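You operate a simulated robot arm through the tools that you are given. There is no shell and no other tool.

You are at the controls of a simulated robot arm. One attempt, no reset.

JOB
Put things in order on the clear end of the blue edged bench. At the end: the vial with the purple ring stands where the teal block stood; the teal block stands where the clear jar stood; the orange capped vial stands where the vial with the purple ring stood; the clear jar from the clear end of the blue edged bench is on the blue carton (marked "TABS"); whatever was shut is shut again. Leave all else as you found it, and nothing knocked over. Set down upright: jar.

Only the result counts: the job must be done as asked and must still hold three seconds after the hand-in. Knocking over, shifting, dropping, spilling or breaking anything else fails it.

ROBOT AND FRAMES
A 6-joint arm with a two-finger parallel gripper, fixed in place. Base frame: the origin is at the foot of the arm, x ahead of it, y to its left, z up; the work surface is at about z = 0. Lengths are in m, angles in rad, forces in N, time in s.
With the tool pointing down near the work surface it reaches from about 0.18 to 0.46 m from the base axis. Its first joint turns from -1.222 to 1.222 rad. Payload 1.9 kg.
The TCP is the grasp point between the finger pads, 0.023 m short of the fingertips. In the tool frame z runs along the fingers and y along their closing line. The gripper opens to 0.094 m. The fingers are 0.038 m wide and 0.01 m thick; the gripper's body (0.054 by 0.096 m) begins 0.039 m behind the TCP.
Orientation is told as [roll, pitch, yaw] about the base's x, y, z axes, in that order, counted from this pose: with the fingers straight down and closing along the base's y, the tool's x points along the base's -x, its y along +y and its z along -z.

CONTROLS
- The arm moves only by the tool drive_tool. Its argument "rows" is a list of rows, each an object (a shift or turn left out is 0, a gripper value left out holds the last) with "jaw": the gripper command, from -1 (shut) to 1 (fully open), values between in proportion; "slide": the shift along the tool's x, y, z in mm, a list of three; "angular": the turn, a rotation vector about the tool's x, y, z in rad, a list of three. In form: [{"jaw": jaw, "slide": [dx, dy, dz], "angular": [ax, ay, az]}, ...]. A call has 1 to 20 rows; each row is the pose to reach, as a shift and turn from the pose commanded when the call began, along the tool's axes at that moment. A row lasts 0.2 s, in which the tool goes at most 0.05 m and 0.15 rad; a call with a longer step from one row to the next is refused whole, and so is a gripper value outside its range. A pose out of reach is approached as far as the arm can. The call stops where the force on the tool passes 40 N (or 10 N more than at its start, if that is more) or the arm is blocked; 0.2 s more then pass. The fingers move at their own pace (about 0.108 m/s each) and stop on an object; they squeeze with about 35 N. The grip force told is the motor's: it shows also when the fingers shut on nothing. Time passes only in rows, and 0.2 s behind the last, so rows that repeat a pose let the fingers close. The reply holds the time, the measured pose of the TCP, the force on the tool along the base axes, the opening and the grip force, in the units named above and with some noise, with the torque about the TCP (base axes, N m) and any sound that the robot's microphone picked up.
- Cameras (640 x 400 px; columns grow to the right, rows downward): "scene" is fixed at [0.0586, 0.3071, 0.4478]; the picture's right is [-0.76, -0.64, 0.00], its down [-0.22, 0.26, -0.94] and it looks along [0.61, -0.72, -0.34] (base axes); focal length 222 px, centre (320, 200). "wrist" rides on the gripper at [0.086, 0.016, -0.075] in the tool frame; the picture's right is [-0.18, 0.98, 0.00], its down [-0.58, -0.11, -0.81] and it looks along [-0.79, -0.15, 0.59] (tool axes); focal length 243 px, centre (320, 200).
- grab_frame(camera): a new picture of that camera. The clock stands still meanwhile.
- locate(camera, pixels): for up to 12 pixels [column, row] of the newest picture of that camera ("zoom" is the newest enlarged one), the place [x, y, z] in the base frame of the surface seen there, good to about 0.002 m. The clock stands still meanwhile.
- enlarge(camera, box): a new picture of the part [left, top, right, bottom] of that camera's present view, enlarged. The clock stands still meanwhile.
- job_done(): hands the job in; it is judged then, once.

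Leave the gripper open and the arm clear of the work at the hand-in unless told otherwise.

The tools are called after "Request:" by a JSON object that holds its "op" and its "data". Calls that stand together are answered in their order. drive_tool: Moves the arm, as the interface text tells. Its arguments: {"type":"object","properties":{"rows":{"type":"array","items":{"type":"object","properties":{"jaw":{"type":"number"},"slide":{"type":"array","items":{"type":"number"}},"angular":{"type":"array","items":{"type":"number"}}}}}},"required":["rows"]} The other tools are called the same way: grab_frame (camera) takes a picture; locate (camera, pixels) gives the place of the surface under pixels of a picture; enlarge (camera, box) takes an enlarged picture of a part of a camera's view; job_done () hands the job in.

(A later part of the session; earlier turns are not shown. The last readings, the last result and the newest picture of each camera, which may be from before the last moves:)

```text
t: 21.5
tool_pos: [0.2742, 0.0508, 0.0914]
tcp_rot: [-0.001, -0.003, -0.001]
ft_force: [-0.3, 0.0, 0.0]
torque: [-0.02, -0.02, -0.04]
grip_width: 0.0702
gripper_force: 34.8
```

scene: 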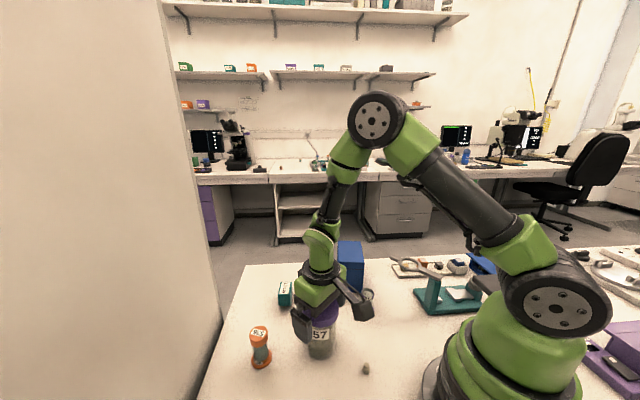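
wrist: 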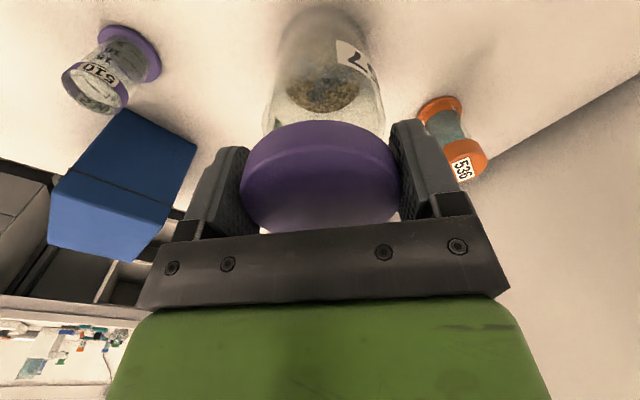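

Lid is lowered with no force. Open the fingers.

Request:
{"op": "drive_tool", "data": {"rows": [{"jaw": 0.6}, {"jaw": 0.8}, {"jaw": 1}, {"jaw": 1}]}}

Request:
{"op": "drive_tool", "data": {"rows": [{"jaw": 1, "slide": [0, 0, -6]}, {"jaw": 1, "slide": [0, 0, -13]}, {"jaw": 1, "slide": [0, 0, -20]}, {"jaw": 1, "slide": [0, 0, -20]}]}}

Request:
{"op": "enlarge", "data": {"camera": "wrist", "box": [200, 0, 440, 240]}}

Request:
{"op": "enlarge", "data": {"camera": "scene", "box": [270, 260, 390, 370]}}

```text
t: 22.5
tool_pos: [0.2744, 0.0507, 0.0923]
tcp_rot: [0.0, -0.001, -0.001]
ft_force: [-0.7, 1.2, -0.2]
torque: [0.04, -0.01, 0.02]
grip_width: 0.0939
gripper_force: 0.0
```

```text
t: 23.5
tool_pos: [0.2745, 0.0512, 0.1127]
tcp_rot: [-0.001, 0.0, 0.001]
ft_force: [-0.2, -0.4, 0.5]
torque: [0.03, -0.01, -0.01]
grip_width: 0.0939
gripper_force: 0.1
```

```text
1.67 times, centred on (320, 120) of wrist
```

zoom: 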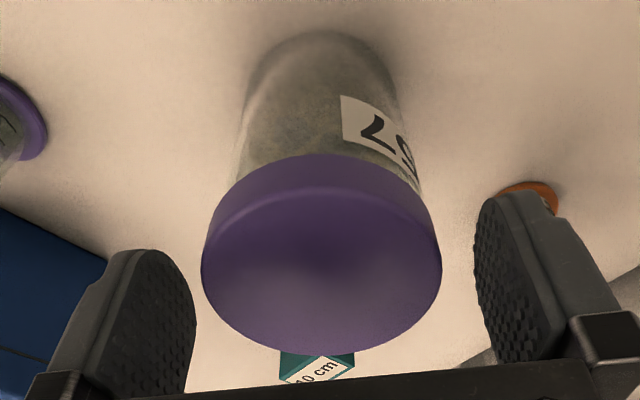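

```text
3.64 times, centred on (330, 315) of scene
```

zoom: 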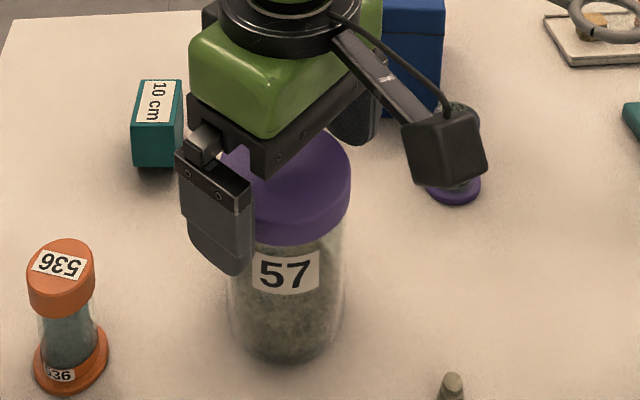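

The lid rests flat on the jar. I lower 2.5 mm so the rounded tips cover the lid and close again.

Request:
{"op": "drive_tool", "data": {"rows": [{"jaw": 1, "slide": [0, 0, 2.5]}, {"jaw": 0.5, "slide": [0, 0, 2.5]}, {"jaw": 0.2, "slide": [0, 0, 2.5]}, {"jaw": -0.2, "slide": [0, 0, 2.5]}, {"jaw": -1, "slide": [0, 0, 2.5]}, {"jaw": -1, "slide": [0, 0, 2.5]}]}}

Request:
{"op": "drive_tool", "data": {"rows": [{"slide": [0, 0, -2]}, {"slide": [0, 0, -5]}, {"slide": [0, 0, -12]}, {"slide": [0, 0, -25]}, {"slide": [0, 0, -50]}, {"slide": [0, 0, -70]}, {"slide": [0, 0, -70]}]}}

Request:
{"op": "enlarge", "data": {"camera": "scene", "box": [250, 230, 410, 380]}}

Request:
{"op": "grab_frame", "data": {"camera": "wrist"}}

```text
t: 24.9
tool_pos: [0.2747, 0.0505, 0.1084]
tcp_rot: [-0.001, -0.001, 0.0]
ft_force: [0.6, 0.3, 0.8]
torque: [-0.02, -0.05, 0.03]
grip_width: 0.0704
gripper_force: 34.8
```

```text
t: 26.5
tool_pos: [0.2751, 0.0494, 0.1809]
tcp_rot: [-0.001, -0.003, 0.0]
ft_force: [0.2, 0.1, -0.8]
torque: [0.01, -0.01, 0.0]
grip_width: 0.07
gripper_force: 35.1
```

```text
2.67 times, centred on (330, 305) of scene
```

zoom: 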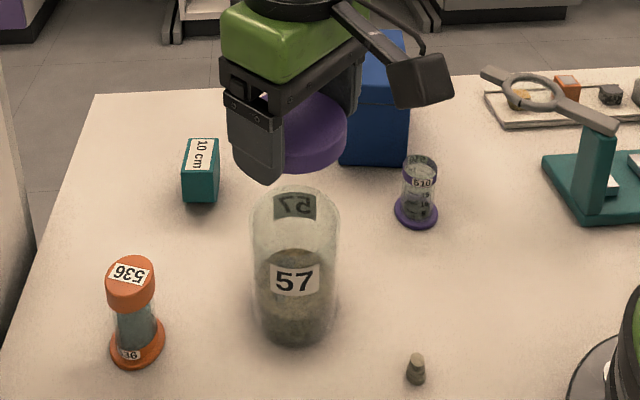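

```text
taken
```

wrist: 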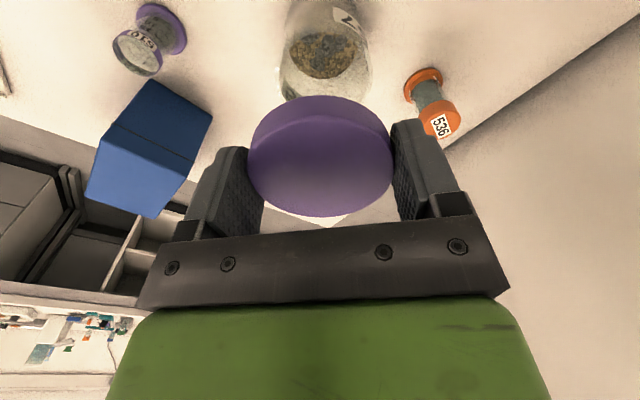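

The lid is held near the tips and the jar stayed put. I measure the lid edge and the now open jar.

Request:
{"op": "locate", "data": {"camera": "zoom", "pixels": [[315, 169], [315, 155], [315, 145], [335, 160], [293, 340], [260, 300], [330, 300], [270, 330], [320, 330], [293, 278]]}}

Request:
{"op": "locate", "data": {"camera": "wrist", "pixels": [[320, 98], [320, 112], [285, 105], [360, 105], [320, 210], [285, 60], [370, 60], [300, 20], [350, 20]]}}

```text
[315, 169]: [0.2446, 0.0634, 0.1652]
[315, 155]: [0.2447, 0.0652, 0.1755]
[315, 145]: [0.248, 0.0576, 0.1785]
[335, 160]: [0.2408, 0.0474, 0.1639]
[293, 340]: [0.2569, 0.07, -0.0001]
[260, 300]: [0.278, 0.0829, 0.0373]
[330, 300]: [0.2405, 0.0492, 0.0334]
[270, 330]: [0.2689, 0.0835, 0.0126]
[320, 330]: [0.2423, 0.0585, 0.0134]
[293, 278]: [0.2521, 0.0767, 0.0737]
```

```text
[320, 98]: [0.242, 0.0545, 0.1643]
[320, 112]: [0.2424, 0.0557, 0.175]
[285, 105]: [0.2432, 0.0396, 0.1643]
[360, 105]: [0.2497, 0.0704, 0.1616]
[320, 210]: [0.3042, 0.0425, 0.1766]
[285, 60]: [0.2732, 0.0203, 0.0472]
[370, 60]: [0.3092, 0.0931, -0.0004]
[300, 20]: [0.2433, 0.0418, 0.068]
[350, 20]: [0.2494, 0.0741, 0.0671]
```

Lid bottom is 17.5 mm below the TCP (5.5 mm above the fingertips). A free, uncluttered place is about (0.20, 0.14). I carry the lid there at the present height.

Request:
{"op": "drive_tool", "data": {"rows": [{"slide": [25, 30, 0]}, {"slide": [50, 60, 0]}, {"slide": [75, 90, 0]}, {"slide": [75, 90, 0]}, {"slide": [75, 90, 0]}]}}

Request:
{"op": "grab_frame", "data": {"camera": "wrist"}}

Request:
{"op": "grab_frame", "data": {"camera": "scene"}}

```text
t: 27.7
tool_pos: [0.1976, 0.1384, 0.1803]
tcp_rot: [-0.001, -0.001, -0.002]
ft_force: [-0.4, 0.0, 0.1]
torque: [-0.01, 0.01, -0.02]
grip_width: 0.0703
gripper_force: 35.1
```

```text
taken
```

wrist: 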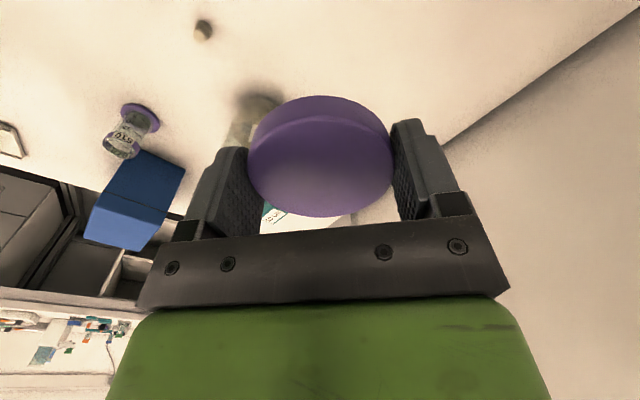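

```text
taken
```

scene: 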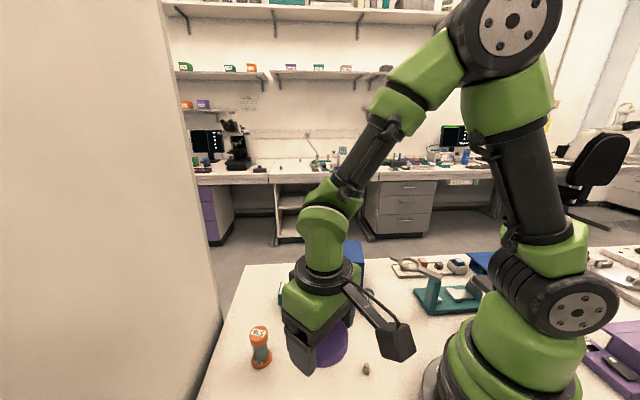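

The place is clear. Descend to TCP z≈0.030, then the last millimetres slowly.

Request:
{"op": "drive_tool", "data": {"rows": [{"slide": [0, 0, 40]}, {"slide": [0, 0, 80]}, {"slide": [0, 0, 115]}, {"slide": [0, 0, 138]}, {"slide": [0, 0, 148]}, {"slide": [0, 0, 148]}]}}

```text
t: 29.1
tool_pos: [0.1986, 0.1408, 0.0324]
tcp_rot: [0.001, 0.0, 0.0]
ft_force: [0.5, 0.8, -0.1]
torque: [-0.01, -0.02, 0.03]
grip_width: 0.0702
gripper_force: 35.0
```

Now 8 mm further down slowly (fingertips ≈1.5 mm above the bench).

Request:
{"op": "drive_tool", "data": {"rows": [{"slide": [0, 0, 3]}, {"slide": [0, 0, 5.5]}, {"slide": [0, 0, 7]}, {"slide": [0, 0, 8]}, {"slide": [0, 0, 8]}]}}

Request:
{"op": "grab_frame", "data": {"camera": "wrist"}}

```text
t: 30.3
tool_pos: [0.1984, 0.1412, 0.0233]
tcp_rot: [0.0, -0.001, -0.001]
ft_force: [-1.3, -1.8, 5.3]
torque: [0.18, 0.15, 0.15]
grip_width: 0.0701
gripper_force: 34.9
```

```text
taken
```

wrist: 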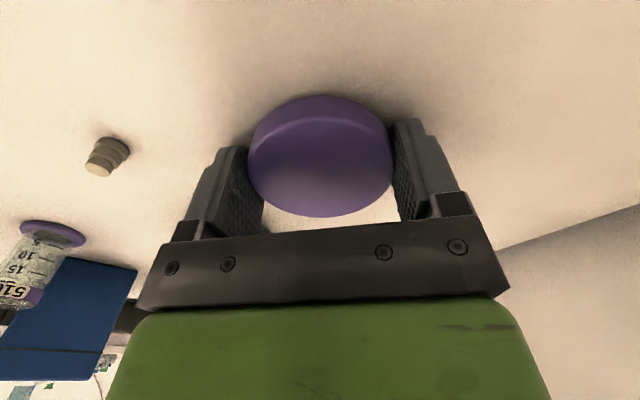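

The fingertips just touch the bench (5 N). I ease up half a millimetre and open.

Request:
{"op": "drive_tool", "data": {"rows": [{"slide": [0, 0, -0.7]}, {"slide": [0, 0, -0.7], "jaw": 0.6}, {"slide": [0, 0, -0.7], "jaw": 1}, {"slide": [0, 0, -0.7], "jaw": 1}]}}

Request:
{"op": "grab_frame", "data": {"camera": "wrist"}}

```text
t: 31.3
tool_pos: [0.2, 0.1403, 0.0242]
tcp_rot: [0.001, -0.001, 0.0]
ft_force: [-0.4, 1.0, -0.4]
torque: [0.01, 0.03, -0.04]
grip_width: 0.094
gripper_force: 0.2
```

```text
taken
```

wrist: 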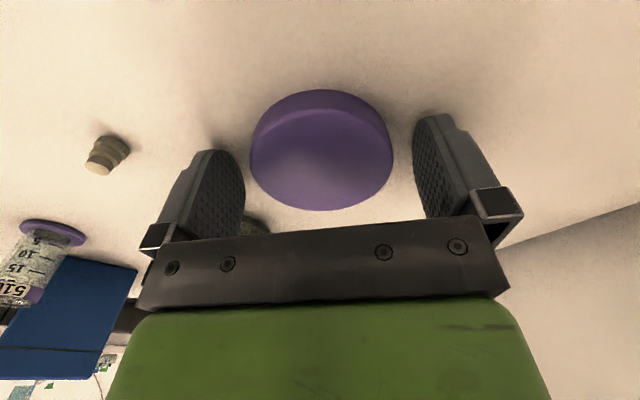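

The lid lies flat on the bench, top-up. I read its location, then rise straight up.

Request:
{"op": "locate", "data": {"camera": "wrist", "pixels": [[320, 92], [320, 108], [253, 150], [391, 145], [325, 207], [320, 150]]}}

Request:
{"op": "drive_tool", "data": {"rows": [{"slide": [0, 0, -30]}, {"slide": [0, 0, -70]}, {"slide": [0, 0, -115]}, {"slide": [0, 0, -155]}, {"slide": [0, 0, -155]}]}}

Request:
{"op": "grab_frame", "data": {"camera": "wrist"}}

```text
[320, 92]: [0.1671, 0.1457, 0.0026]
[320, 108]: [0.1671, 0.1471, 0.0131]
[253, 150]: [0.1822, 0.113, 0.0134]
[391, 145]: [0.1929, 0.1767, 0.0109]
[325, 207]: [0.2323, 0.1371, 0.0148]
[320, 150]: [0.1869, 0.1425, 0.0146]
```

```text
t: 32.5
tool_pos: [0.1949, 0.142, 0.1813]
tcp_rot: [0.0, -0.001, 0.002]
ft_force: [0.2, 0.6, -0.1]
torque: [0.03, 0.0, 0.0]
grip_width: 0.0938
gripper_force: 0.0
```

```text
taken
```

wrist: 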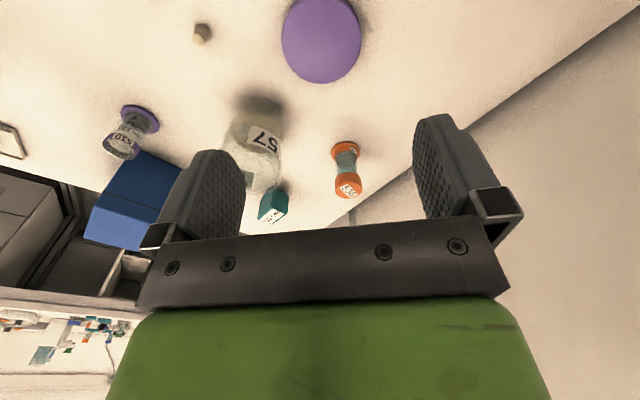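

Lid centre is (0.200, 0.142). Now over to the open jar at (0.274, 0.0515), staying at z≈0.18.

Request:
{"op": "drive_tool", "data": {"rows": [{"jaw": 1, "slide": [-26, -30, 0]}, {"jaw": 1, "slide": [-52, -60, 0]}, {"jaw": 1, "slide": [-79, -90.5, 0]}, {"jaw": 1, "slide": [-79, -90.5, 0]}, {"jaw": 1, "slide": [-79, -90.5, 0]}]}}

Request:
{"op": "drive_tool", "data": {"rows": [{"slide": [0, 0, 0]}]}}

Request:
{"op": "grab_frame", "data": {"camera": "wrist"}}

Request:
{"op": "enlarge", "data": {"camera": "scene", "box": [250, 230, 410, 380]}}

```text
t: 33.7
tool_pos: [0.2751, 0.0515, 0.1794]
tcp_rot: [0.0, -0.002, 0.0]
ft_force: [-0.9, -0.2, -0.1]
torque: [0.0, 0.0, 0.01]
grip_width: 0.0942
gripper_force: 0.0
```

```text
t: 34.1
tool_pos: [0.2759, 0.0494, 0.1796]
tcp_rot: [0.0, -0.002, 0.0]
ft_force: [0.0, 0.6, 0.0]
torque: [-0.01, 0.02, -0.01]
grip_width: 0.094
gripper_force: 0.0
```

```text
taken
```

wrist: 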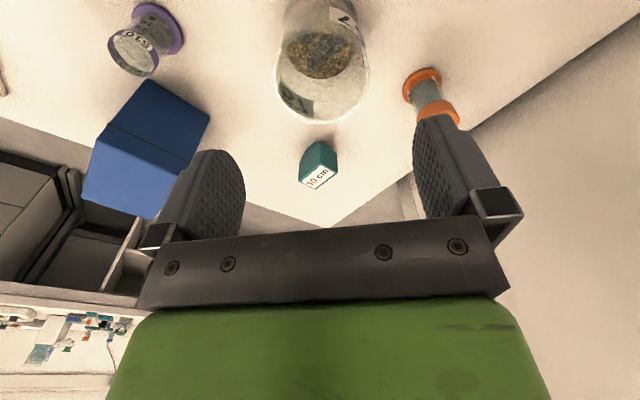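

```text
2.67 times, centred on (330, 305) of scene
```

zoom: 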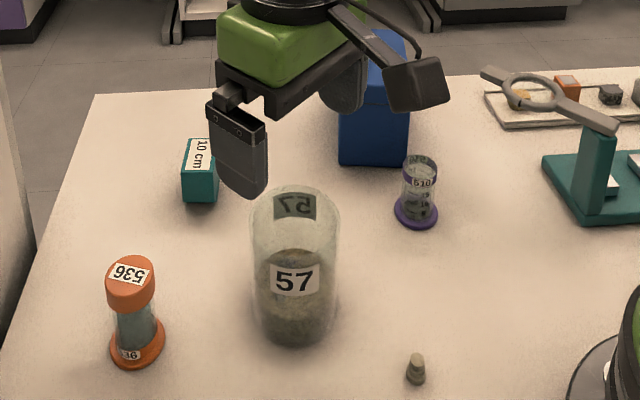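

Aligned over the open jar. Descend in steps to TCP z≈0.070 (gripper body stays ~9 mm above the rim).

Request:
{"op": "drive_tool", "data": {"rows": [{"slide": [1.5, 1, 35]}, {"slide": [1.5, 1, 65]}, {"slide": [1.5, 1, 88]}, {"slide": [1.5, 1, 100]}, {"slide": [1.5, 1, 108]}, {"slide": [1.5, 1, 108]}]}}

Request:
{"op": "enlarge", "data": {"camera": "wrist", "box": [200, 0, 440, 240]}}

Request:
{"op": "enlarge", "data": {"camera": "scene", "box": [270, 260, 390, 370]}}

```text
t: 35.5
tool_pos: [0.2747, 0.0506, 0.0721]
tcp_rot: [-0.002, -0.001, -0.001]
ft_force: [-0.9, 0.1, -0.3]
torque: [-0.02, 0.04, 0.01]
grip_width: 0.0939
gripper_force: 0.0
```

```text
1.67 times, centred on (320, 120) of wrist
```

zoom: 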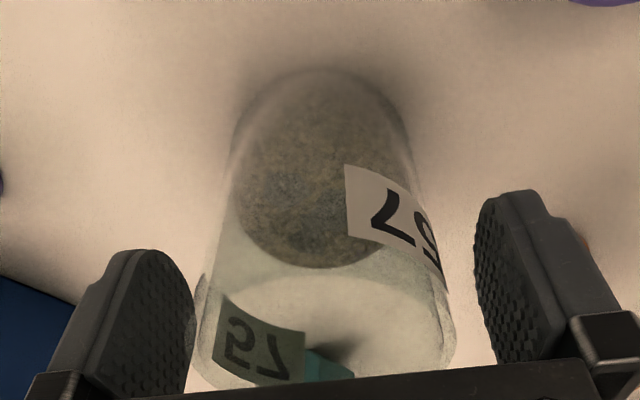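

```text
3.64 times, centred on (330, 315) of scene
```

zoom: 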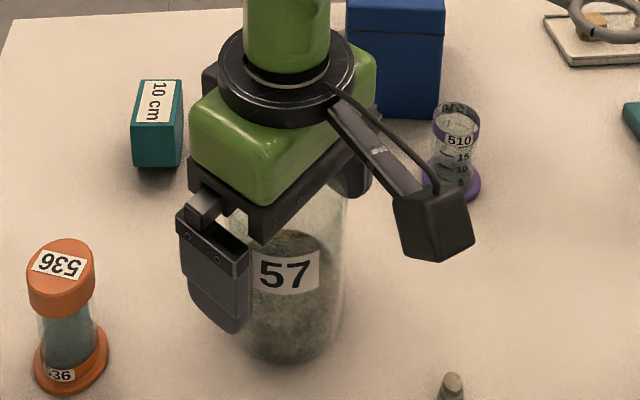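

Clear all round. Close gradually on the glass body.

Request:
{"op": "drive_tool", "data": {"rows": [{"jaw": 0.6}, {"jaw": 0.45}, {"jaw": 0.35}, {"jaw": 0.2}, {"jaw": -0.3}, {"jaw": -1}, {"jaw": -1}]}}

Request:
{"op": "drive_tool", "data": {"rows": [{"slide": [0, 0, -1]}, {"slide": [0, 0, -3]}, {"slide": [0, 0, -6]}, {"slide": [0, 0, -6]}]}}

Request:
{"op": "enlarge", "data": {"camera": "scene", "box": [270, 260, 390, 370]}}

```text
t: 37.1
tool_pos: [0.2756, 0.0513, 0.0718]
tcp_rot: [0.0, -0.002, 0.0]
ft_force: [-0.5, 0.1, 0.1]
torque: [0.04, 0.0, 0.02]
grip_width: 0.0672
gripper_force: 35.3
```

```text
t: 38.1
tool_pos: [0.2753, 0.0516, 0.0759]
tcp_rot: [0.001, -0.001, 0.001]
ft_force: [0.7, 1.0, -0.7]
torque: [-0.02, -0.03, -0.02]
grip_width: 0.0671
gripper_force: 34.8
```

```text
3.64 times, centred on (330, 315) of scene
```

zoom: 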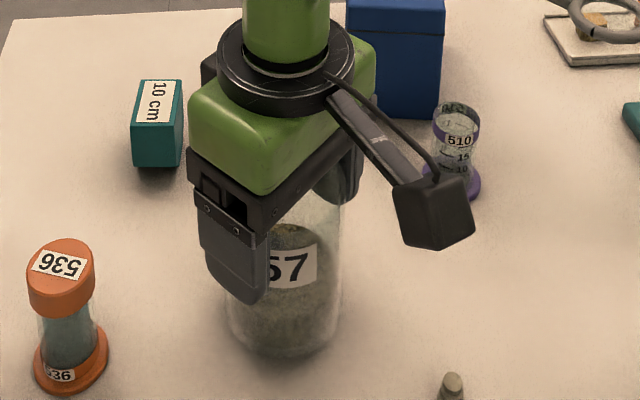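

Body grip at 0.067 m; the jar is lifted and upright. Continue lifting to TCP z≈0.225 smoothly.

Request:
{"op": "drive_tool", "data": {"rows": [{"slide": [0, 0, -10]}, {"slide": [0, 0, -30]}, {"slide": [0, 0, -55]}, {"slide": [0, 0, -85]}, {"slide": [0, 0, -115]}, {"slide": [0, 0, -138]}, {"slide": [0, 0, -148]}, {"slide": [0, 0, -148]}]}}

Request:
{"op": "grab_frame", "data": {"camera": "wrist"}}

Request:
{"op": "grab_frame", "data": {"camera": "scene"}}

```text
t: 39.9
tool_pos: [0.2754, 0.0525, 0.2245]
tcp_rot: [0.001, -0.002, 0.0]
ft_force: [0.5, -0.9, -1.3]
torque: [-0.01, -0.03, -0.01]
grip_width: 0.0673
gripper_force: 34.5
```

```text
taken
```

wrist: 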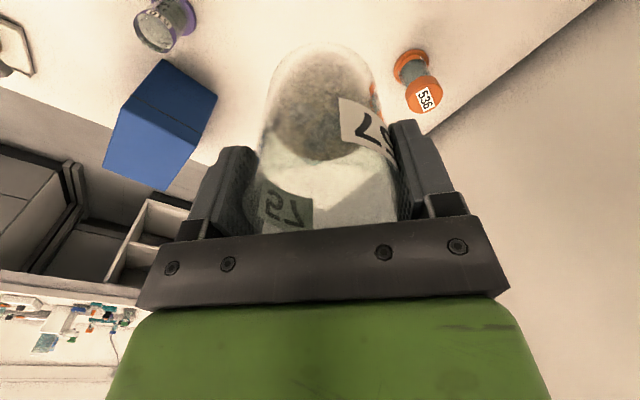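

```text
taken
```

scene: 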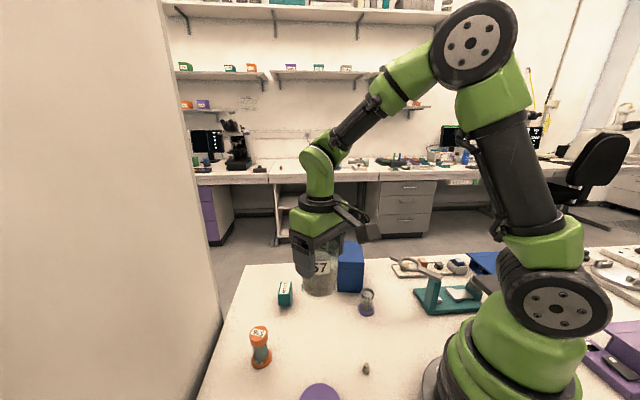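

Jar is lifted, granules inside. Lid seen on the bench at (320,392). Now measure the carton top again in an enlarged wrist view.

Request:
{"op": "enlarge", "data": {"camera": "wrist", "box": [80, 0, 260, 210]}}

```text
1.90 times, centred on (170, 105) of wrist
```

zoom: 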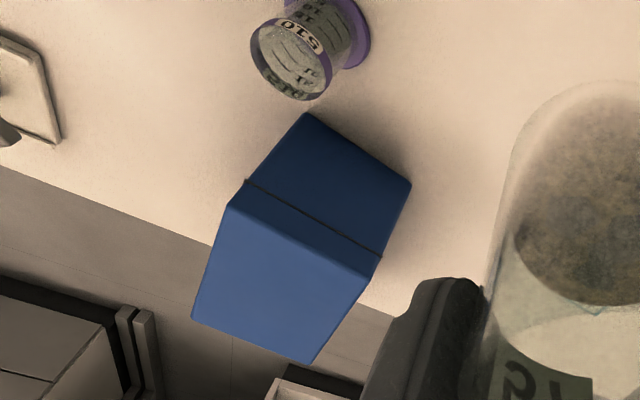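

Request:
{"op": "locate", "data": {"camera": "zoom", "pixels": [[231, 206], [369, 278], [309, 361], [195, 318], [280, 290], [247, 182], [380, 256], [307, 116], [408, 186], [225, 215], [340, 320], [250, 340]]}}

```text
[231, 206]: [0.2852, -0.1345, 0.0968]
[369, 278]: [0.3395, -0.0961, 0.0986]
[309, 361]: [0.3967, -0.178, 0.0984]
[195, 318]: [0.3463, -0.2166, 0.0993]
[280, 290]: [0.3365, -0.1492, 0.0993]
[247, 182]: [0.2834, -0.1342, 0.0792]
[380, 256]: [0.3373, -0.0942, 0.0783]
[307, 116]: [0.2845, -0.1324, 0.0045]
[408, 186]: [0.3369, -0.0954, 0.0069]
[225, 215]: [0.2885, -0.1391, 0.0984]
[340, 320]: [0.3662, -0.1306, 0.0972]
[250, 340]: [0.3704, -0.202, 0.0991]
```

Carton top corners give a centre of about (0.3425, -0.157), 0.0665 × 0.100, top z≈0.099. I carry the jar over it smoothly at the current height.

Request:
{"op": "drive_tool", "data": {"rows": [{"slide": [-3, -8, 0]}, {"slide": [-9, -26, 0]}, {"slide": [-18, -53, 0]}, {"slide": [-28, -84, 0]}, {"slide": [-38, -116, 0]}, {"slide": [-48, -148, 0]}, {"slide": [-57, -176, 0]}, {"slide": [-64, -197, 0]}, {"slide": [-68.6, -209.5, 0]}, {"slide": [-68.6, -209.5, 0]}]}}

Request:
{"op": "drive_tool", "data": {"rows": [{"slide": [0, 0, 0]}]}}

Request:
{"op": "grab_frame", "data": {"camera": "scene"}}

Request:
{"op": "grab_frame", "data": {"camera": "wrist"}}

```text
t: 42.1
tool_pos: [0.346, -0.1581, 0.2269]
tcp_rot: [-0.001, 0.0, -0.001]
ft_force: [-0.2, -0.5, -0.6]
torque: [-0.01, 0.01, -0.01]
grip_width: 0.0672
gripper_force: 34.8
```

```text
t: 42.5
tool_pos: [0.3465, -0.1572, 0.2252]
tcp_rot: [-0.001, 0.0, 0.0]
ft_force: [0.2, -1.0, -2.1]
torque: [0.01, -0.01, 0.01]
grip_width: 0.0669
gripper_force: 35.1
```

```text
taken
```

scene: 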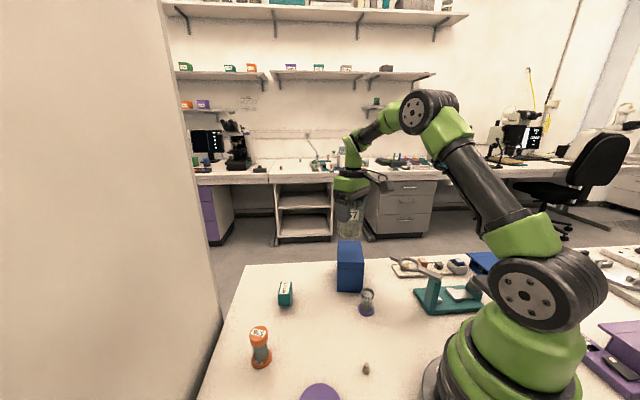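

```text
taken
```

wrist: 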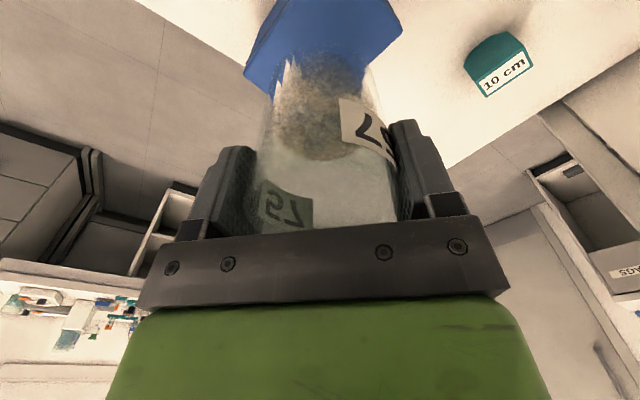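

Over the carton. I enlarge to compare the jar's base with the carton top before lowering.

Request:
{"op": "enlarge", "data": {"camera": "scene", "box": [315, 190, 385, 300]}}

Request:
{"op": "locate", "data": {"camera": "wrist", "pixels": [[290, 60], [320, 50], [350, 60], [364, 80], [268, 100], [260, 20], [380, 15], [395, 35], [300, 48]]}}

```text
3.64 times, centred on (350, 245) of scene
```

zoom: 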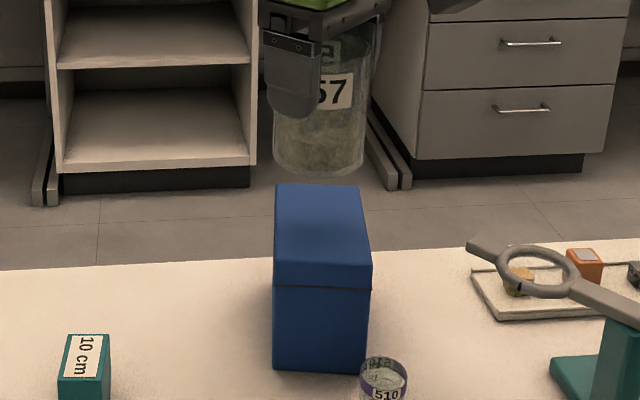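

```text
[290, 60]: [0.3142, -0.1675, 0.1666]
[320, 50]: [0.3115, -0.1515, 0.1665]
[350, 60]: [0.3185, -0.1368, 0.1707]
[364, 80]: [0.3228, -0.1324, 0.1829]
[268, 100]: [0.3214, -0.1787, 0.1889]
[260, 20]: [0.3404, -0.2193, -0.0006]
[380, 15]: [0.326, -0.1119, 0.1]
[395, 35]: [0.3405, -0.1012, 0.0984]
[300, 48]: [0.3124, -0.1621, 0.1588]
```

Jar centre ≈ (0.345, -0.1575) – shift 2 mm back and lower to about 3 mm above the carton top, then slowly to contact.

Request:
{"op": "drive_tool", "data": {"rows": [{"slide": [2, 0, 6]}, {"slide": [2, 0, 18]}, {"slide": [2, 0, 32]}, {"slide": [2, 0, 43]}, {"slide": [2, 0, 48]}, {"slide": [2, 0, 48]}]}}

Request:
{"op": "enlarge", "data": {"camera": "scene", "box": [315, 190, 385, 300]}}

Request:
{"op": "grab_frame", "data": {"camera": "wrist"}}

```text
t: 43.9
tool_pos: [0.342, -0.1576, 0.1776]
tcp_rot: [0.0, -0.001, 0.0]
ft_force: [-0.2, 0.7, -1.0]
torque: [-0.01, 0.0, 0.01]
grip_width: 0.0671
gripper_force: 34.5
```

```text
3.64 times, centred on (350, 245) of scene
```

zoom: 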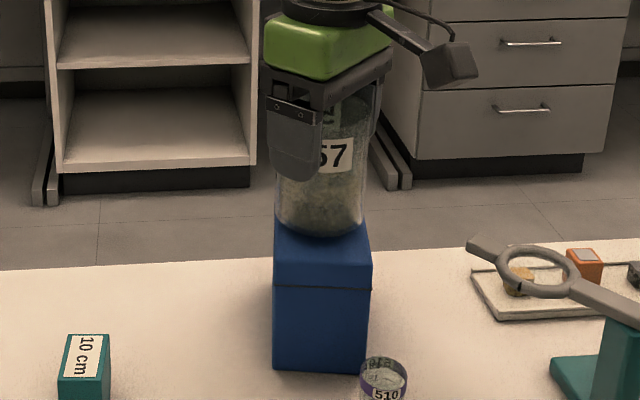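

```text
taken
```

wrist: 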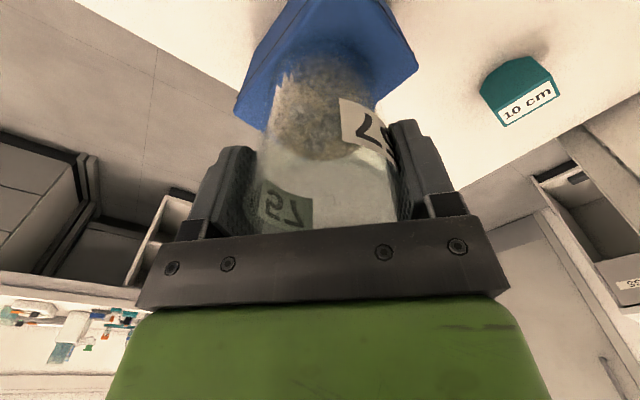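

The jar is centred on the carton left-right and front-back. Lower slowly to contact.

Request:
{"op": "drive_tool", "data": {"rows": [{"slide": [-1, 0, 1.5]}, {"slide": [-1, 0, 3]}, {"slide": [-1, 0, 4]}, {"slide": [-1, 0, 5]}, {"slide": [-1, 0, 5]}]}}

```text
t: 45.1
tool_pos: [0.344, -0.1596, 0.1736]
tcp_rot: [0.0, -0.003, 0.001]
ft_force: [-0.2, 0.3, -1.5]
torque: [0.0, 0.02, 0.01]
grip_width: 0.067
gripper_force: 35.1
```

No contact yet at z=0.1736; a few more half-millimetres.

Request:
{"op": "drive_tool", "data": {"rows": [{"slide": [0, 0, 0.5]}, {"slide": [0, 0, 1.0]}, {"slide": [0, 0, 1.5]}, {"slide": [0, 0, 1.5]}]}}

Request:
{"op": "enlarge", "data": {"camera": "scene", "box": [325, 220, 375, 270]}}

```text
t: 46.1
tool_pos: [0.3434, -0.1584, 0.1717]
tcp_rot: [-0.001, -0.004, 0.001]
ft_force: [0.2, -0.6, 15.3]
torque: [0.18, 0.12, 0.01]
grip_width: 0.0671
gripper_force: 34.6
```

```text
8.00 times, centred on (350, 245) of scene
```

zoom: 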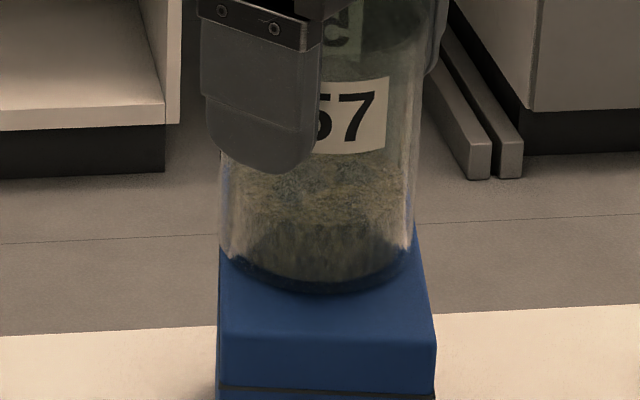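

Contact (15 N), the jar stands on the carton top. I ease the pressure and open the fingers.

Request:
{"op": "drive_tool", "data": {"rows": [{"slide": [0, 0, -0.4]}, {"slide": [0, 0, -0.6]}, {"slide": [0, 0, -0.6], "jaw": 0.5}, {"slide": [0, 0, -0.6], "jaw": 0.7}, {"slide": [0, 0, -0.6], "jaw": 1}, {"slide": [0, 0, -0.6], "jaw": 1}]}}

Request:
{"op": "enlarge", "data": {"camera": "scene", "box": [315, 190, 385, 300]}}

Request:
{"op": "grab_frame", "data": {"camera": "wrist"}}

```text
t: 47.5
tool_pos: [0.3435, -0.1574, 0.1713]
tcp_rot: [0.001, -0.002, 0.0]
ft_force: [0.0, 0.4, 0.7]
torque: [0.01, -0.01, -0.02]
grip_width: 0.0938
gripper_force: 0.0
```

```text
3.64 times, centred on (350, 245) of scene
```

zoom: 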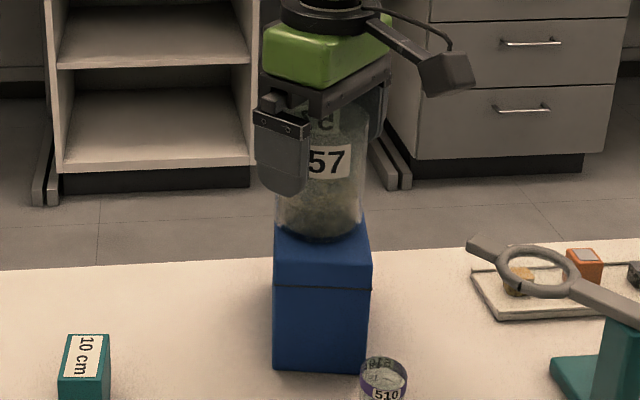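

```text
taken
```

wrist: 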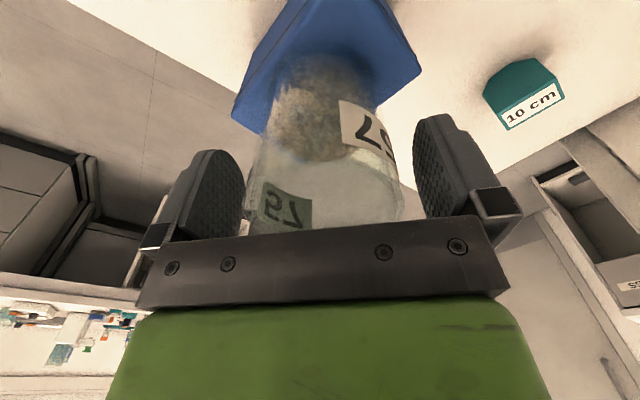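

The jar stands on its own. Rise straight up 75 mm.

Request:
{"op": "drive_tool", "data": {"rows": [{"slide": [0, 0, -10]}, {"slide": [0, 0, -28]}, {"slide": [0, 0, -50]}, {"slide": [0, 0, -75]}, {"slide": [0, 0, -75]}]}}

Request:
{"op": "grab_frame", "data": {"camera": "wrist"}}

Request:
{"op": "enlarge", "data": {"camera": "scene", "box": [315, 190, 385, 300]}}

```text
t: 48.7
tool_pos: [0.3459, -0.1574, 0.2461]
tcp_rot: [0.0, -0.002, -0.001]
ft_force: [0.0, 0.1, 0.0]
torque: [-0.01, 0.0, -0.01]
grip_width: 0.0939
gripper_force: 0.2
```

```text
taken
```

wrist: 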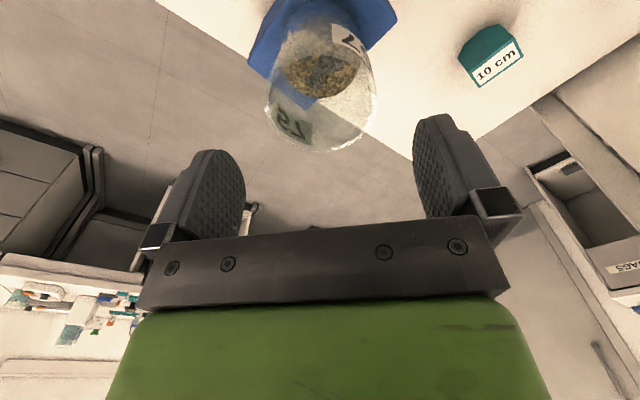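

```text
3.64 times, centred on (350, 245) of scene
```

zoom: 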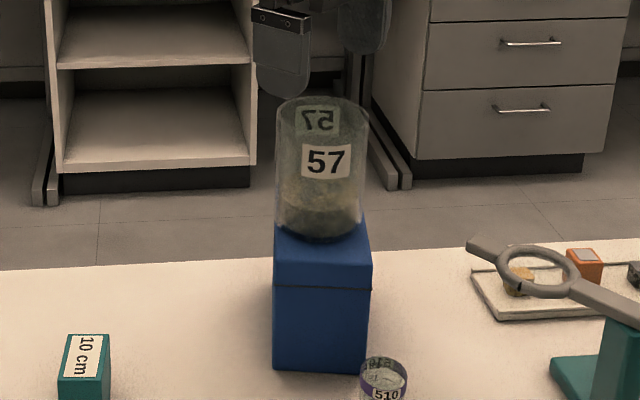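

The jar stands upright on the carton. I measure its outline so I can bring the lid over it.

Request:
{"op": "locate", "data": {"camera": "wrist", "pixels": [[268, 95], [374, 95], [320, 149], [350, 42], [291, 122], [275, 60], [285, 30], [290, 140], [360, 130], [345, 48], [365, 50]]}}

Request:
{"op": "locate", "data": {"camera": "zoom", "pixels": [[278, 140], [366, 140], [279, 200], [363, 200], [325, 160], [320, 238], [290, 228], [350, 228], [320, 120], [322, 98], [276, 115], [368, 118]]}}

```text
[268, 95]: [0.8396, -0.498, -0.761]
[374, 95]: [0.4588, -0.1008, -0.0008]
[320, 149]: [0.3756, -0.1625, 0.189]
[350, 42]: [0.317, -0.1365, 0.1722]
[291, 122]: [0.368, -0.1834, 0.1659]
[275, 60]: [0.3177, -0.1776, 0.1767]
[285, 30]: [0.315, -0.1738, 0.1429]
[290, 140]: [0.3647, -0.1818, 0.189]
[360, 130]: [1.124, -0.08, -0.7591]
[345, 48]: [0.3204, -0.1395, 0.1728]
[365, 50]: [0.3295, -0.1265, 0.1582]
```

```text
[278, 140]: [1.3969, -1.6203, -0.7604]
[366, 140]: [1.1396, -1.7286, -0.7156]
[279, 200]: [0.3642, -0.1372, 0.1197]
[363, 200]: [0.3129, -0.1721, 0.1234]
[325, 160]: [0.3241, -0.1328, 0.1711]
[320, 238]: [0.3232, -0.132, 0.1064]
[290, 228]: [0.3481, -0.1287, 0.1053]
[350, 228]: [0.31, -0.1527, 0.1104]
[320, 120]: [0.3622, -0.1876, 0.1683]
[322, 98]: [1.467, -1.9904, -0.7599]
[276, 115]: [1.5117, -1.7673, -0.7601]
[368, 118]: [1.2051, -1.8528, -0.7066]
```

Jar centre on the carton is about (0.342, -0.1585). Now fetch the lid: up a little, across to (0.2, 0.141), keeping high.

Request:
{"op": "drive_tool", "data": {"rows": [{"jaw": 1, "slide": [0, 0, -15]}, {"jaw": 1, "slide": [15, 30, -20]}, {"jaw": 1, "slide": [36, 73, -20]}, {"jaw": 1, "slide": [57, 116, -20]}, {"jaw": 1, "slide": [78, 159, -20]}, {"jaw": 1, "slide": [99, 202, -10]}, {"jaw": 1, "slide": [120, 245, 10]}, {"jaw": 1, "slide": [138, 280, 40]}, {"jaw": 1, "slide": [146.4, 298, 70]}, {"jaw": 1, "slide": [146.4, 298, 100]}, {"jaw": 1, "slide": [146.4, 298, 100]}]}}

Request:
{"op": "drive_tool", "data": {"rows": [{"slide": [0, 0, 0]}]}}

Request:
{"op": "grab_frame", "data": {"camera": "wrist"}}

Request:
{"op": "grab_frame", "data": {"camera": "scene"}}

```text
refused: row 7 steps farther than a row can; nothing moved
```

```text
t: 49.1
tool_pos: [0.3464, -0.1578, 0.2455]
tcp_rot: [0.0, -0.002, 0.001]
ft_force: [0.6, 0.1, 0.0]
torque: [-0.03, 0.02, 0.03]
grip_width: 0.0939
gripper_force: 0.0
```

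```text
taken
```

wrist: 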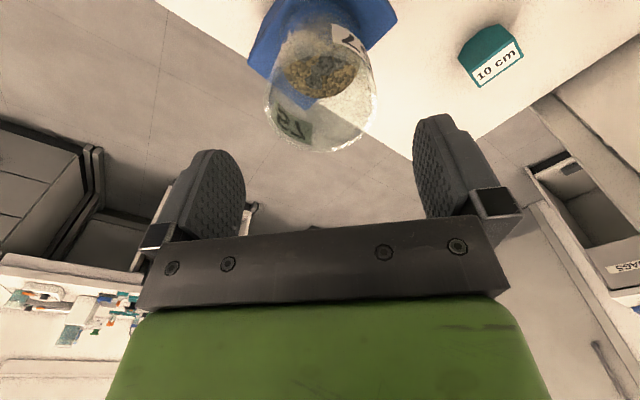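

```text
taken
```

scene: 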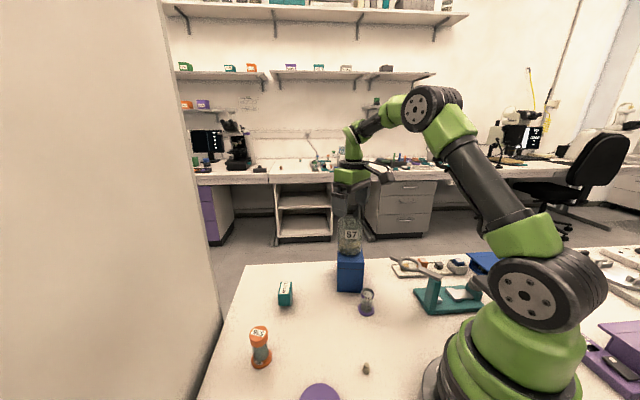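

The move was refused (one step too long); nothing moved. I split the steps smaller.

Request:
{"op": "drive_tool", "data": {"rows": [{"jaw": 1, "slide": [0, 0, -15]}, {"jaw": 1, "slide": [12, 24, -20]}, {"jaw": 1, "slide": [31, 63, -20]}, {"jaw": 1, "slide": [50, 102, -20]}, {"jaw": 1, "slide": [69, 141, -20]}, {"jaw": 1, "slide": [88, 180, -20]}, {"jaw": 1, "slide": [107, 219, -10]}, {"jaw": 1, "slide": [126, 256, 5]}, {"jaw": 1, "slide": [140, 285, 25]}, {"jaw": 1, "slide": [146.4, 298, 55]}, {"jaw": 1, "slide": [146.4, 298, 85]}, {"jaw": 1, "slide": [146.4, 298, 100]}, {"jaw": 1, "slide": [146.4, 298, 100]}]}}

Request:
{"op": "drive_tool", "data": {"rows": [{"slide": [0, 0, 0]}]}}

Request:
{"op": "grab_frame", "data": {"camera": "wrist"}}

Request:
{"op": "grab_frame", "data": {"camera": "scene"}}

```text
t: 51.9
tool_pos: [0.1982, 0.1392, 0.148]
tcp_rot: [-0.001, -0.001, 0.001]
ft_force: [0.3, -0.5, -0.2]
torque: [-0.01, -0.03, -0.01]
grip_width: 0.0941
gripper_force: 0.0
```

```text
t: 52.3
tool_pos: [0.1977, 0.139, 0.1481]
tcp_rot: [0.0, -0.001, 0.001]
ft_force: [-0.4, 0.1, 0.2]
torque: [0.01, 0.0, 0.02]
grip_width: 0.0937
gripper_force: 0.0
```

```text
taken
```

wrist: 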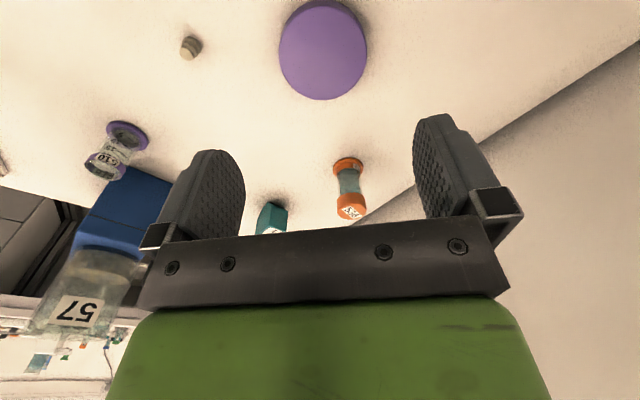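

```text
taken
```

scene: 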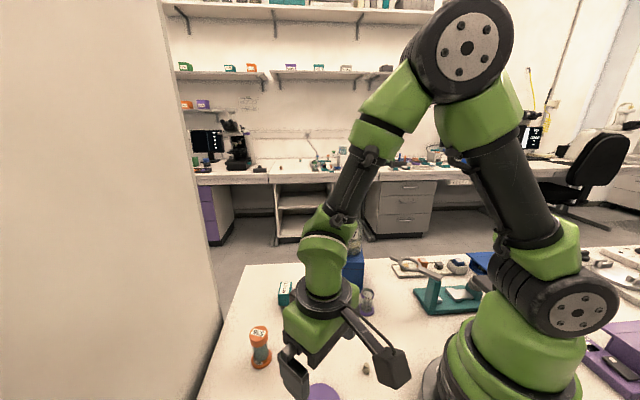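

I shift slightly (+1.8, +2 mm) and descend around the lid to z≈0.028, then slowly to 0.0245.

Request:
{"op": "drive_tool", "data": {"rows": [{"jaw": 1, "slide": [-1.8, 2, 35]}, {"jaw": 1, "slide": [-1.8, 2, 70]}, {"jaw": 1, "slide": [-1.8, 2, 100]}, {"jaw": 1, "slide": [-1.8, 2, 115]}, {"jaw": 1, "slide": [-1.8, 2, 120]}, {"jaw": 1, "slide": [-1.8, 2, 120]}]}}

Request:
{"op": "drive_tool", "data": {"rows": [{"slide": [0, 0, 0]}]}}

Request:
{"op": "grab_frame", "data": {"camera": "wrist"}}

```text
t: 53.7
tool_pos: [0.2018, 0.1405, 0.0276]
tcp_rot: [-0.001, -0.002, -0.001]
ft_force: [0.5, -0.4, 0.4]
torque: [0.02, -0.01, -0.04]
grip_width: 0.0941
gripper_force: 0.1
```

```text
t: 54.1
tool_pos: [0.2011, 0.1399, 0.0263]
tcp_rot: [0.0, -0.001, -0.001]
ft_force: [0.9, 0.9, 0.9]
torque: [0.01, -0.02, 0.0]
grip_width: 0.0939
gripper_force: 0.1
```

```text
taken
```

wrist: 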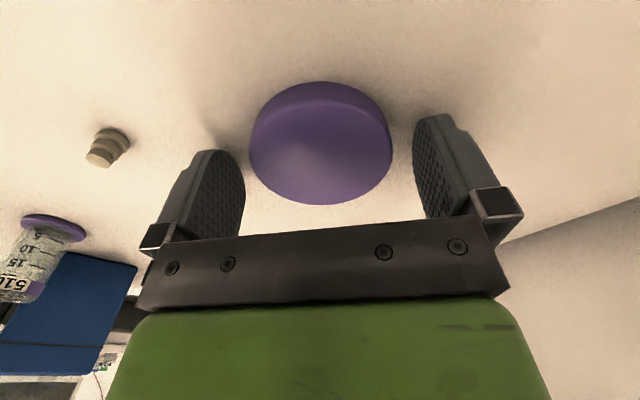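

The lid sits ~7 px higher in the picture than at release, so I move 1.5 mm back, lower 2 mm, and close on the lid.

Request:
{"op": "drive_tool", "data": {"rows": [{"jaw": 1, "slide": [1.5, 0, 1]}, {"jaw": 1, "slide": [1.5, 0, 2]}, {"jaw": 1, "slide": [1.5, 0, 2]}]}}

Request:
{"op": "grab_frame", "data": {"camera": "wrist"}}

```text
t: 54.9
tool_pos: [0.1989, 0.1426, 0.0248]
tcp_rot: [0.001, -0.002, 0.0]
ft_force: [-0.4, 0.0, 0.2]
torque: [-0.01, 0.02, 0.0]
grip_width: 0.0939
gripper_force: 0.0
```

```text
taken
```

wrist: 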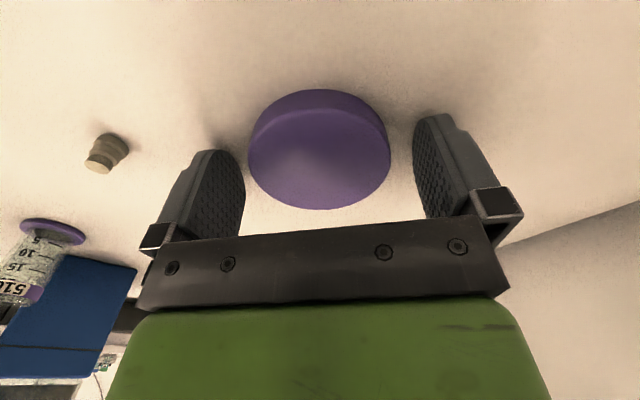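

Now it matches the release picture. Close gradually.

Request:
{"op": "drive_tool", "data": {"rows": [{"jaw": 0.65}, {"jaw": 0.55}, {"jaw": 0.45}, {"jaw": 0.2}, {"jaw": -0.4}, {"jaw": -1}, {"jaw": -1}]}}

Request:
{"op": "drive_tool", "data": {"rows": [{"slide": [0, 0, -5]}, {"slide": [0, 0, -20]}, {"slide": [0, 0, -20]}]}}

Request:
{"op": "grab_frame", "data": {"camera": "wrist"}}

```text
t: 56.5
tool_pos: [0.1991, 0.1411, 0.0242]
tcp_rot: [0.001, -0.002, 0.0]
ft_force: [-0.2, -0.1, 0.0]
torque: [0.0, 0.0, -0.01]
grip_width: 0.0688
gripper_force: 35.4
```

```text
t: 57.3
tool_pos: [0.1986, 0.1428, 0.0436]
tcp_rot: [-0.001, -0.002, 0.001]
ft_force: [0.2, 0.8, 0.3]
torque: [-0.03, -0.03, 0.0]
grip_width: 0.0689
gripper_force: 34.9
```

```text
taken
```

wrist: 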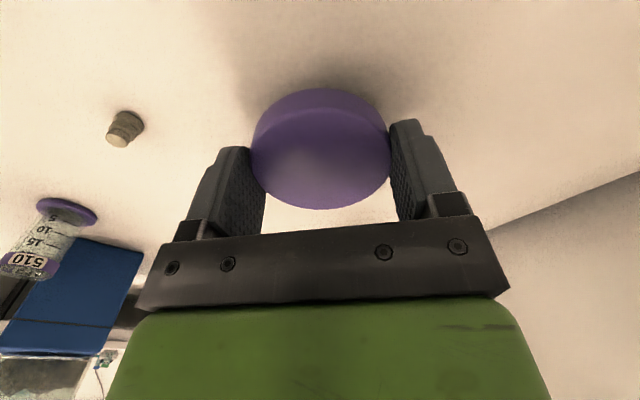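

Lid is lifted. I measure where the lid sits relative to the TCP (0.1988, 0.142, 0.0437).

Request:
{"op": "locate", "data": {"camera": "wrist", "pixels": [[320, 91], [320, 104], [280, 105], [360, 105], [320, 206], [290, 198], [350, 198], [254, 140], [388, 135], [320, 150]]}}

```text
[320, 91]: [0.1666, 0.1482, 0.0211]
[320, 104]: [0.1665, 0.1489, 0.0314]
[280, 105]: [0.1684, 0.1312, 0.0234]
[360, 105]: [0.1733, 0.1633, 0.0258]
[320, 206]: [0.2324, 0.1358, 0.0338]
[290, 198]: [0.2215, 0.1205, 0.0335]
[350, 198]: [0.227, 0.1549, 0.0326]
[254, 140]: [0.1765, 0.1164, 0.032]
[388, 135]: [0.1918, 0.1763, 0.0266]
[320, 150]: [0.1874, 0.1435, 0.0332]
```

Lid centre ≈ TCP + (0.001, 0). Now lift the lid to z≈0.26 and carry it over the carton.

Request:
{"op": "drive_tool", "data": {"rows": [{"slide": [0, 0, -30]}, {"slide": [0, 0, -75]}, {"slide": [0, 0, -120]}, {"slide": [0, 0, -165]}, {"slide": [0, 0, -200]}, {"slide": [0, 0, -217]}, {"slide": [0, 0, -217]}]}}

Request:
{"op": "drive_tool", "data": {"rows": [{"slide": [-8, -17, 0]}, {"slide": [-24, -51, 0]}, {"slide": [-42, -90, 0]}, {"slide": [-60, -128, 0]}, {"slide": [-78, -166, 0]}, {"slide": [-96, -204, 0]}, {"slide": [-113, -240, 0]}, {"slide": [-128, -270, 0]}, {"slide": [-138, -291, 0]}, {"slide": [-142.5, -300.5, 0]}, {"slide": [-142.5, -300.5, 0]}]}}

Request:
{"op": "drive_tool", "data": {"rows": [{"slide": [0, 0, 0]}]}}

Request:
{"op": "grab_frame", "data": {"camera": "wrist"}}

Request:
{"op": "enlarge", "data": {"camera": "scene", "box": [305, 150, 395, 300]}}

```text
t: 58.9
tool_pos: [0.1972, 0.142, 0.2608]
tcp_rot: [0.001, -0.002, -0.001]
ft_force: [0.0, 0.6, -0.4]
torque: [0.02, -0.01, 0.0]
grip_width: 0.0688
gripper_force: 34.8
```

```text
t: 61.3
tool_pos: [0.3412, -0.1601, 0.2641]
tcp_rot: [0.001, -0.001, 0.0]
ft_force: [0.7, 0.0, -0.1]
torque: [0.04, 0.01, 0.0]
grip_width: 0.0688
gripper_force: 34.6
```

```text
t: 61.7
tool_pos: [0.3422, -0.1599, 0.2643]
tcp_rot: [-0.002, -0.001, -0.001]
ft_force: [1.0, -1.0, -0.1]
torque: [0.02, 0.03, -0.01]
grip_width: 0.0687
gripper_force: 34.6
```

```text
taken
```

wrist: 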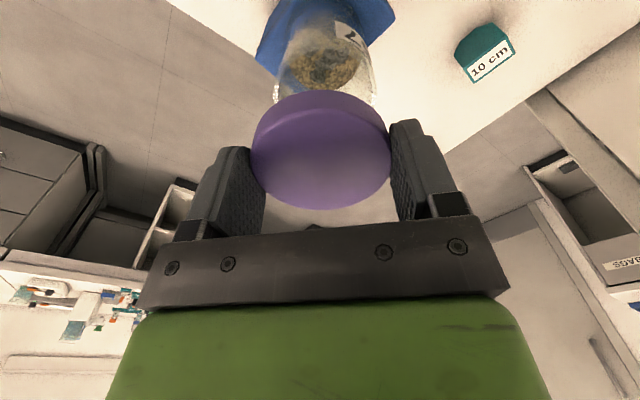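

```text
2.67 times, centred on (350, 225) of scene
```

zoom: 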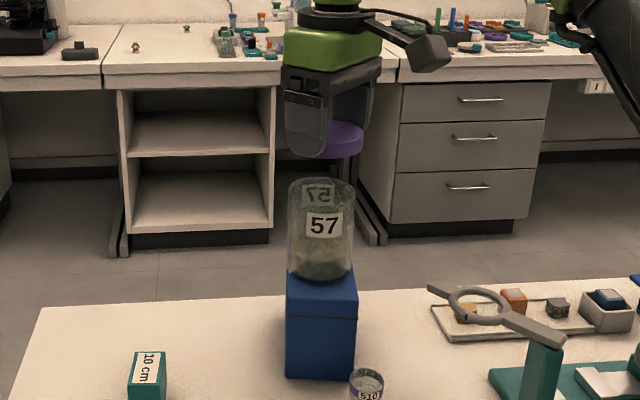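

Jar is below the lid. Lower to about 7 mm above the rim and compare outlines.

Request:
{"op": "drive_tool", "data": {"rows": [{"slide": [0, 0, 10]}, {"slide": [0, 0, 22]}, {"slide": [0, 0, 31]}, {"slide": [0, 0, 31]}]}}

Request:
{"op": "drive_tool", "data": {"rows": [{"slide": [0, 0, 0]}]}}

Request:
{"op": "enlarge", "data": {"camera": "wrist", "box": [230, 0, 410, 220]}}

Request:
{"op": "enlarge", "data": {"camera": "scene", "box": [325, 190, 375, 260]}}

```text
t: 62.7
tool_pos: [0.3397, -0.1606, 0.2303]
tcp_rot: [0.0, -0.002, 0.001]
ft_force: [-0.1, -0.9, -0.2]
torque: [-0.02, -0.02, -0.01]
grip_width: 0.0688
gripper_force: 35.1
```

```text
t: 63.1
tool_pos: [0.3415, -0.158, 0.2316]
tcp_rot: [0.0, -0.002, 0.0]
ft_force: [-0.1, -0.1, 0.1]
torque: [-0.01, -0.03, 0.03]
grip_width: 0.0688
gripper_force: 34.9
```

```text
1.82 times, centred on (320, 110) of wrist
```

zoom: 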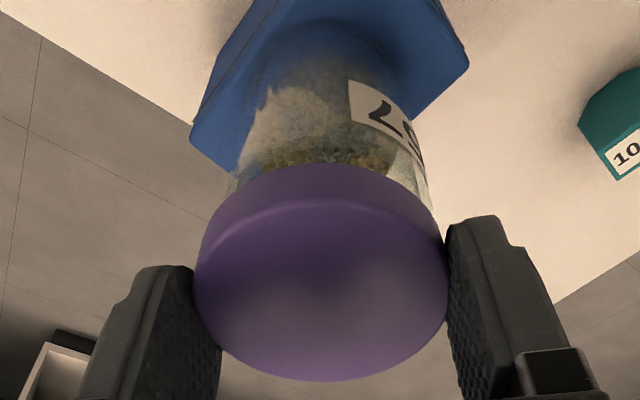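

```text
5.71 times, centred on (350, 225) of scene
```

zoom: 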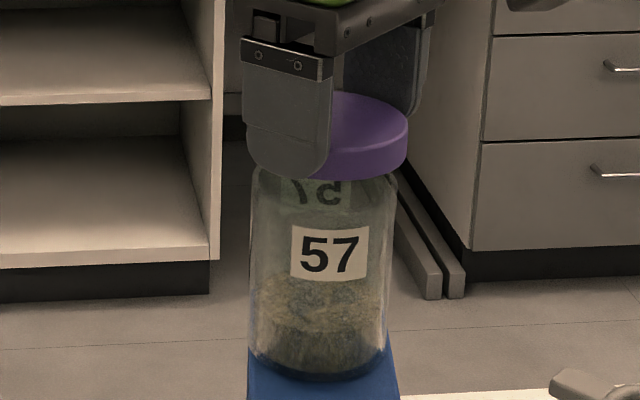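

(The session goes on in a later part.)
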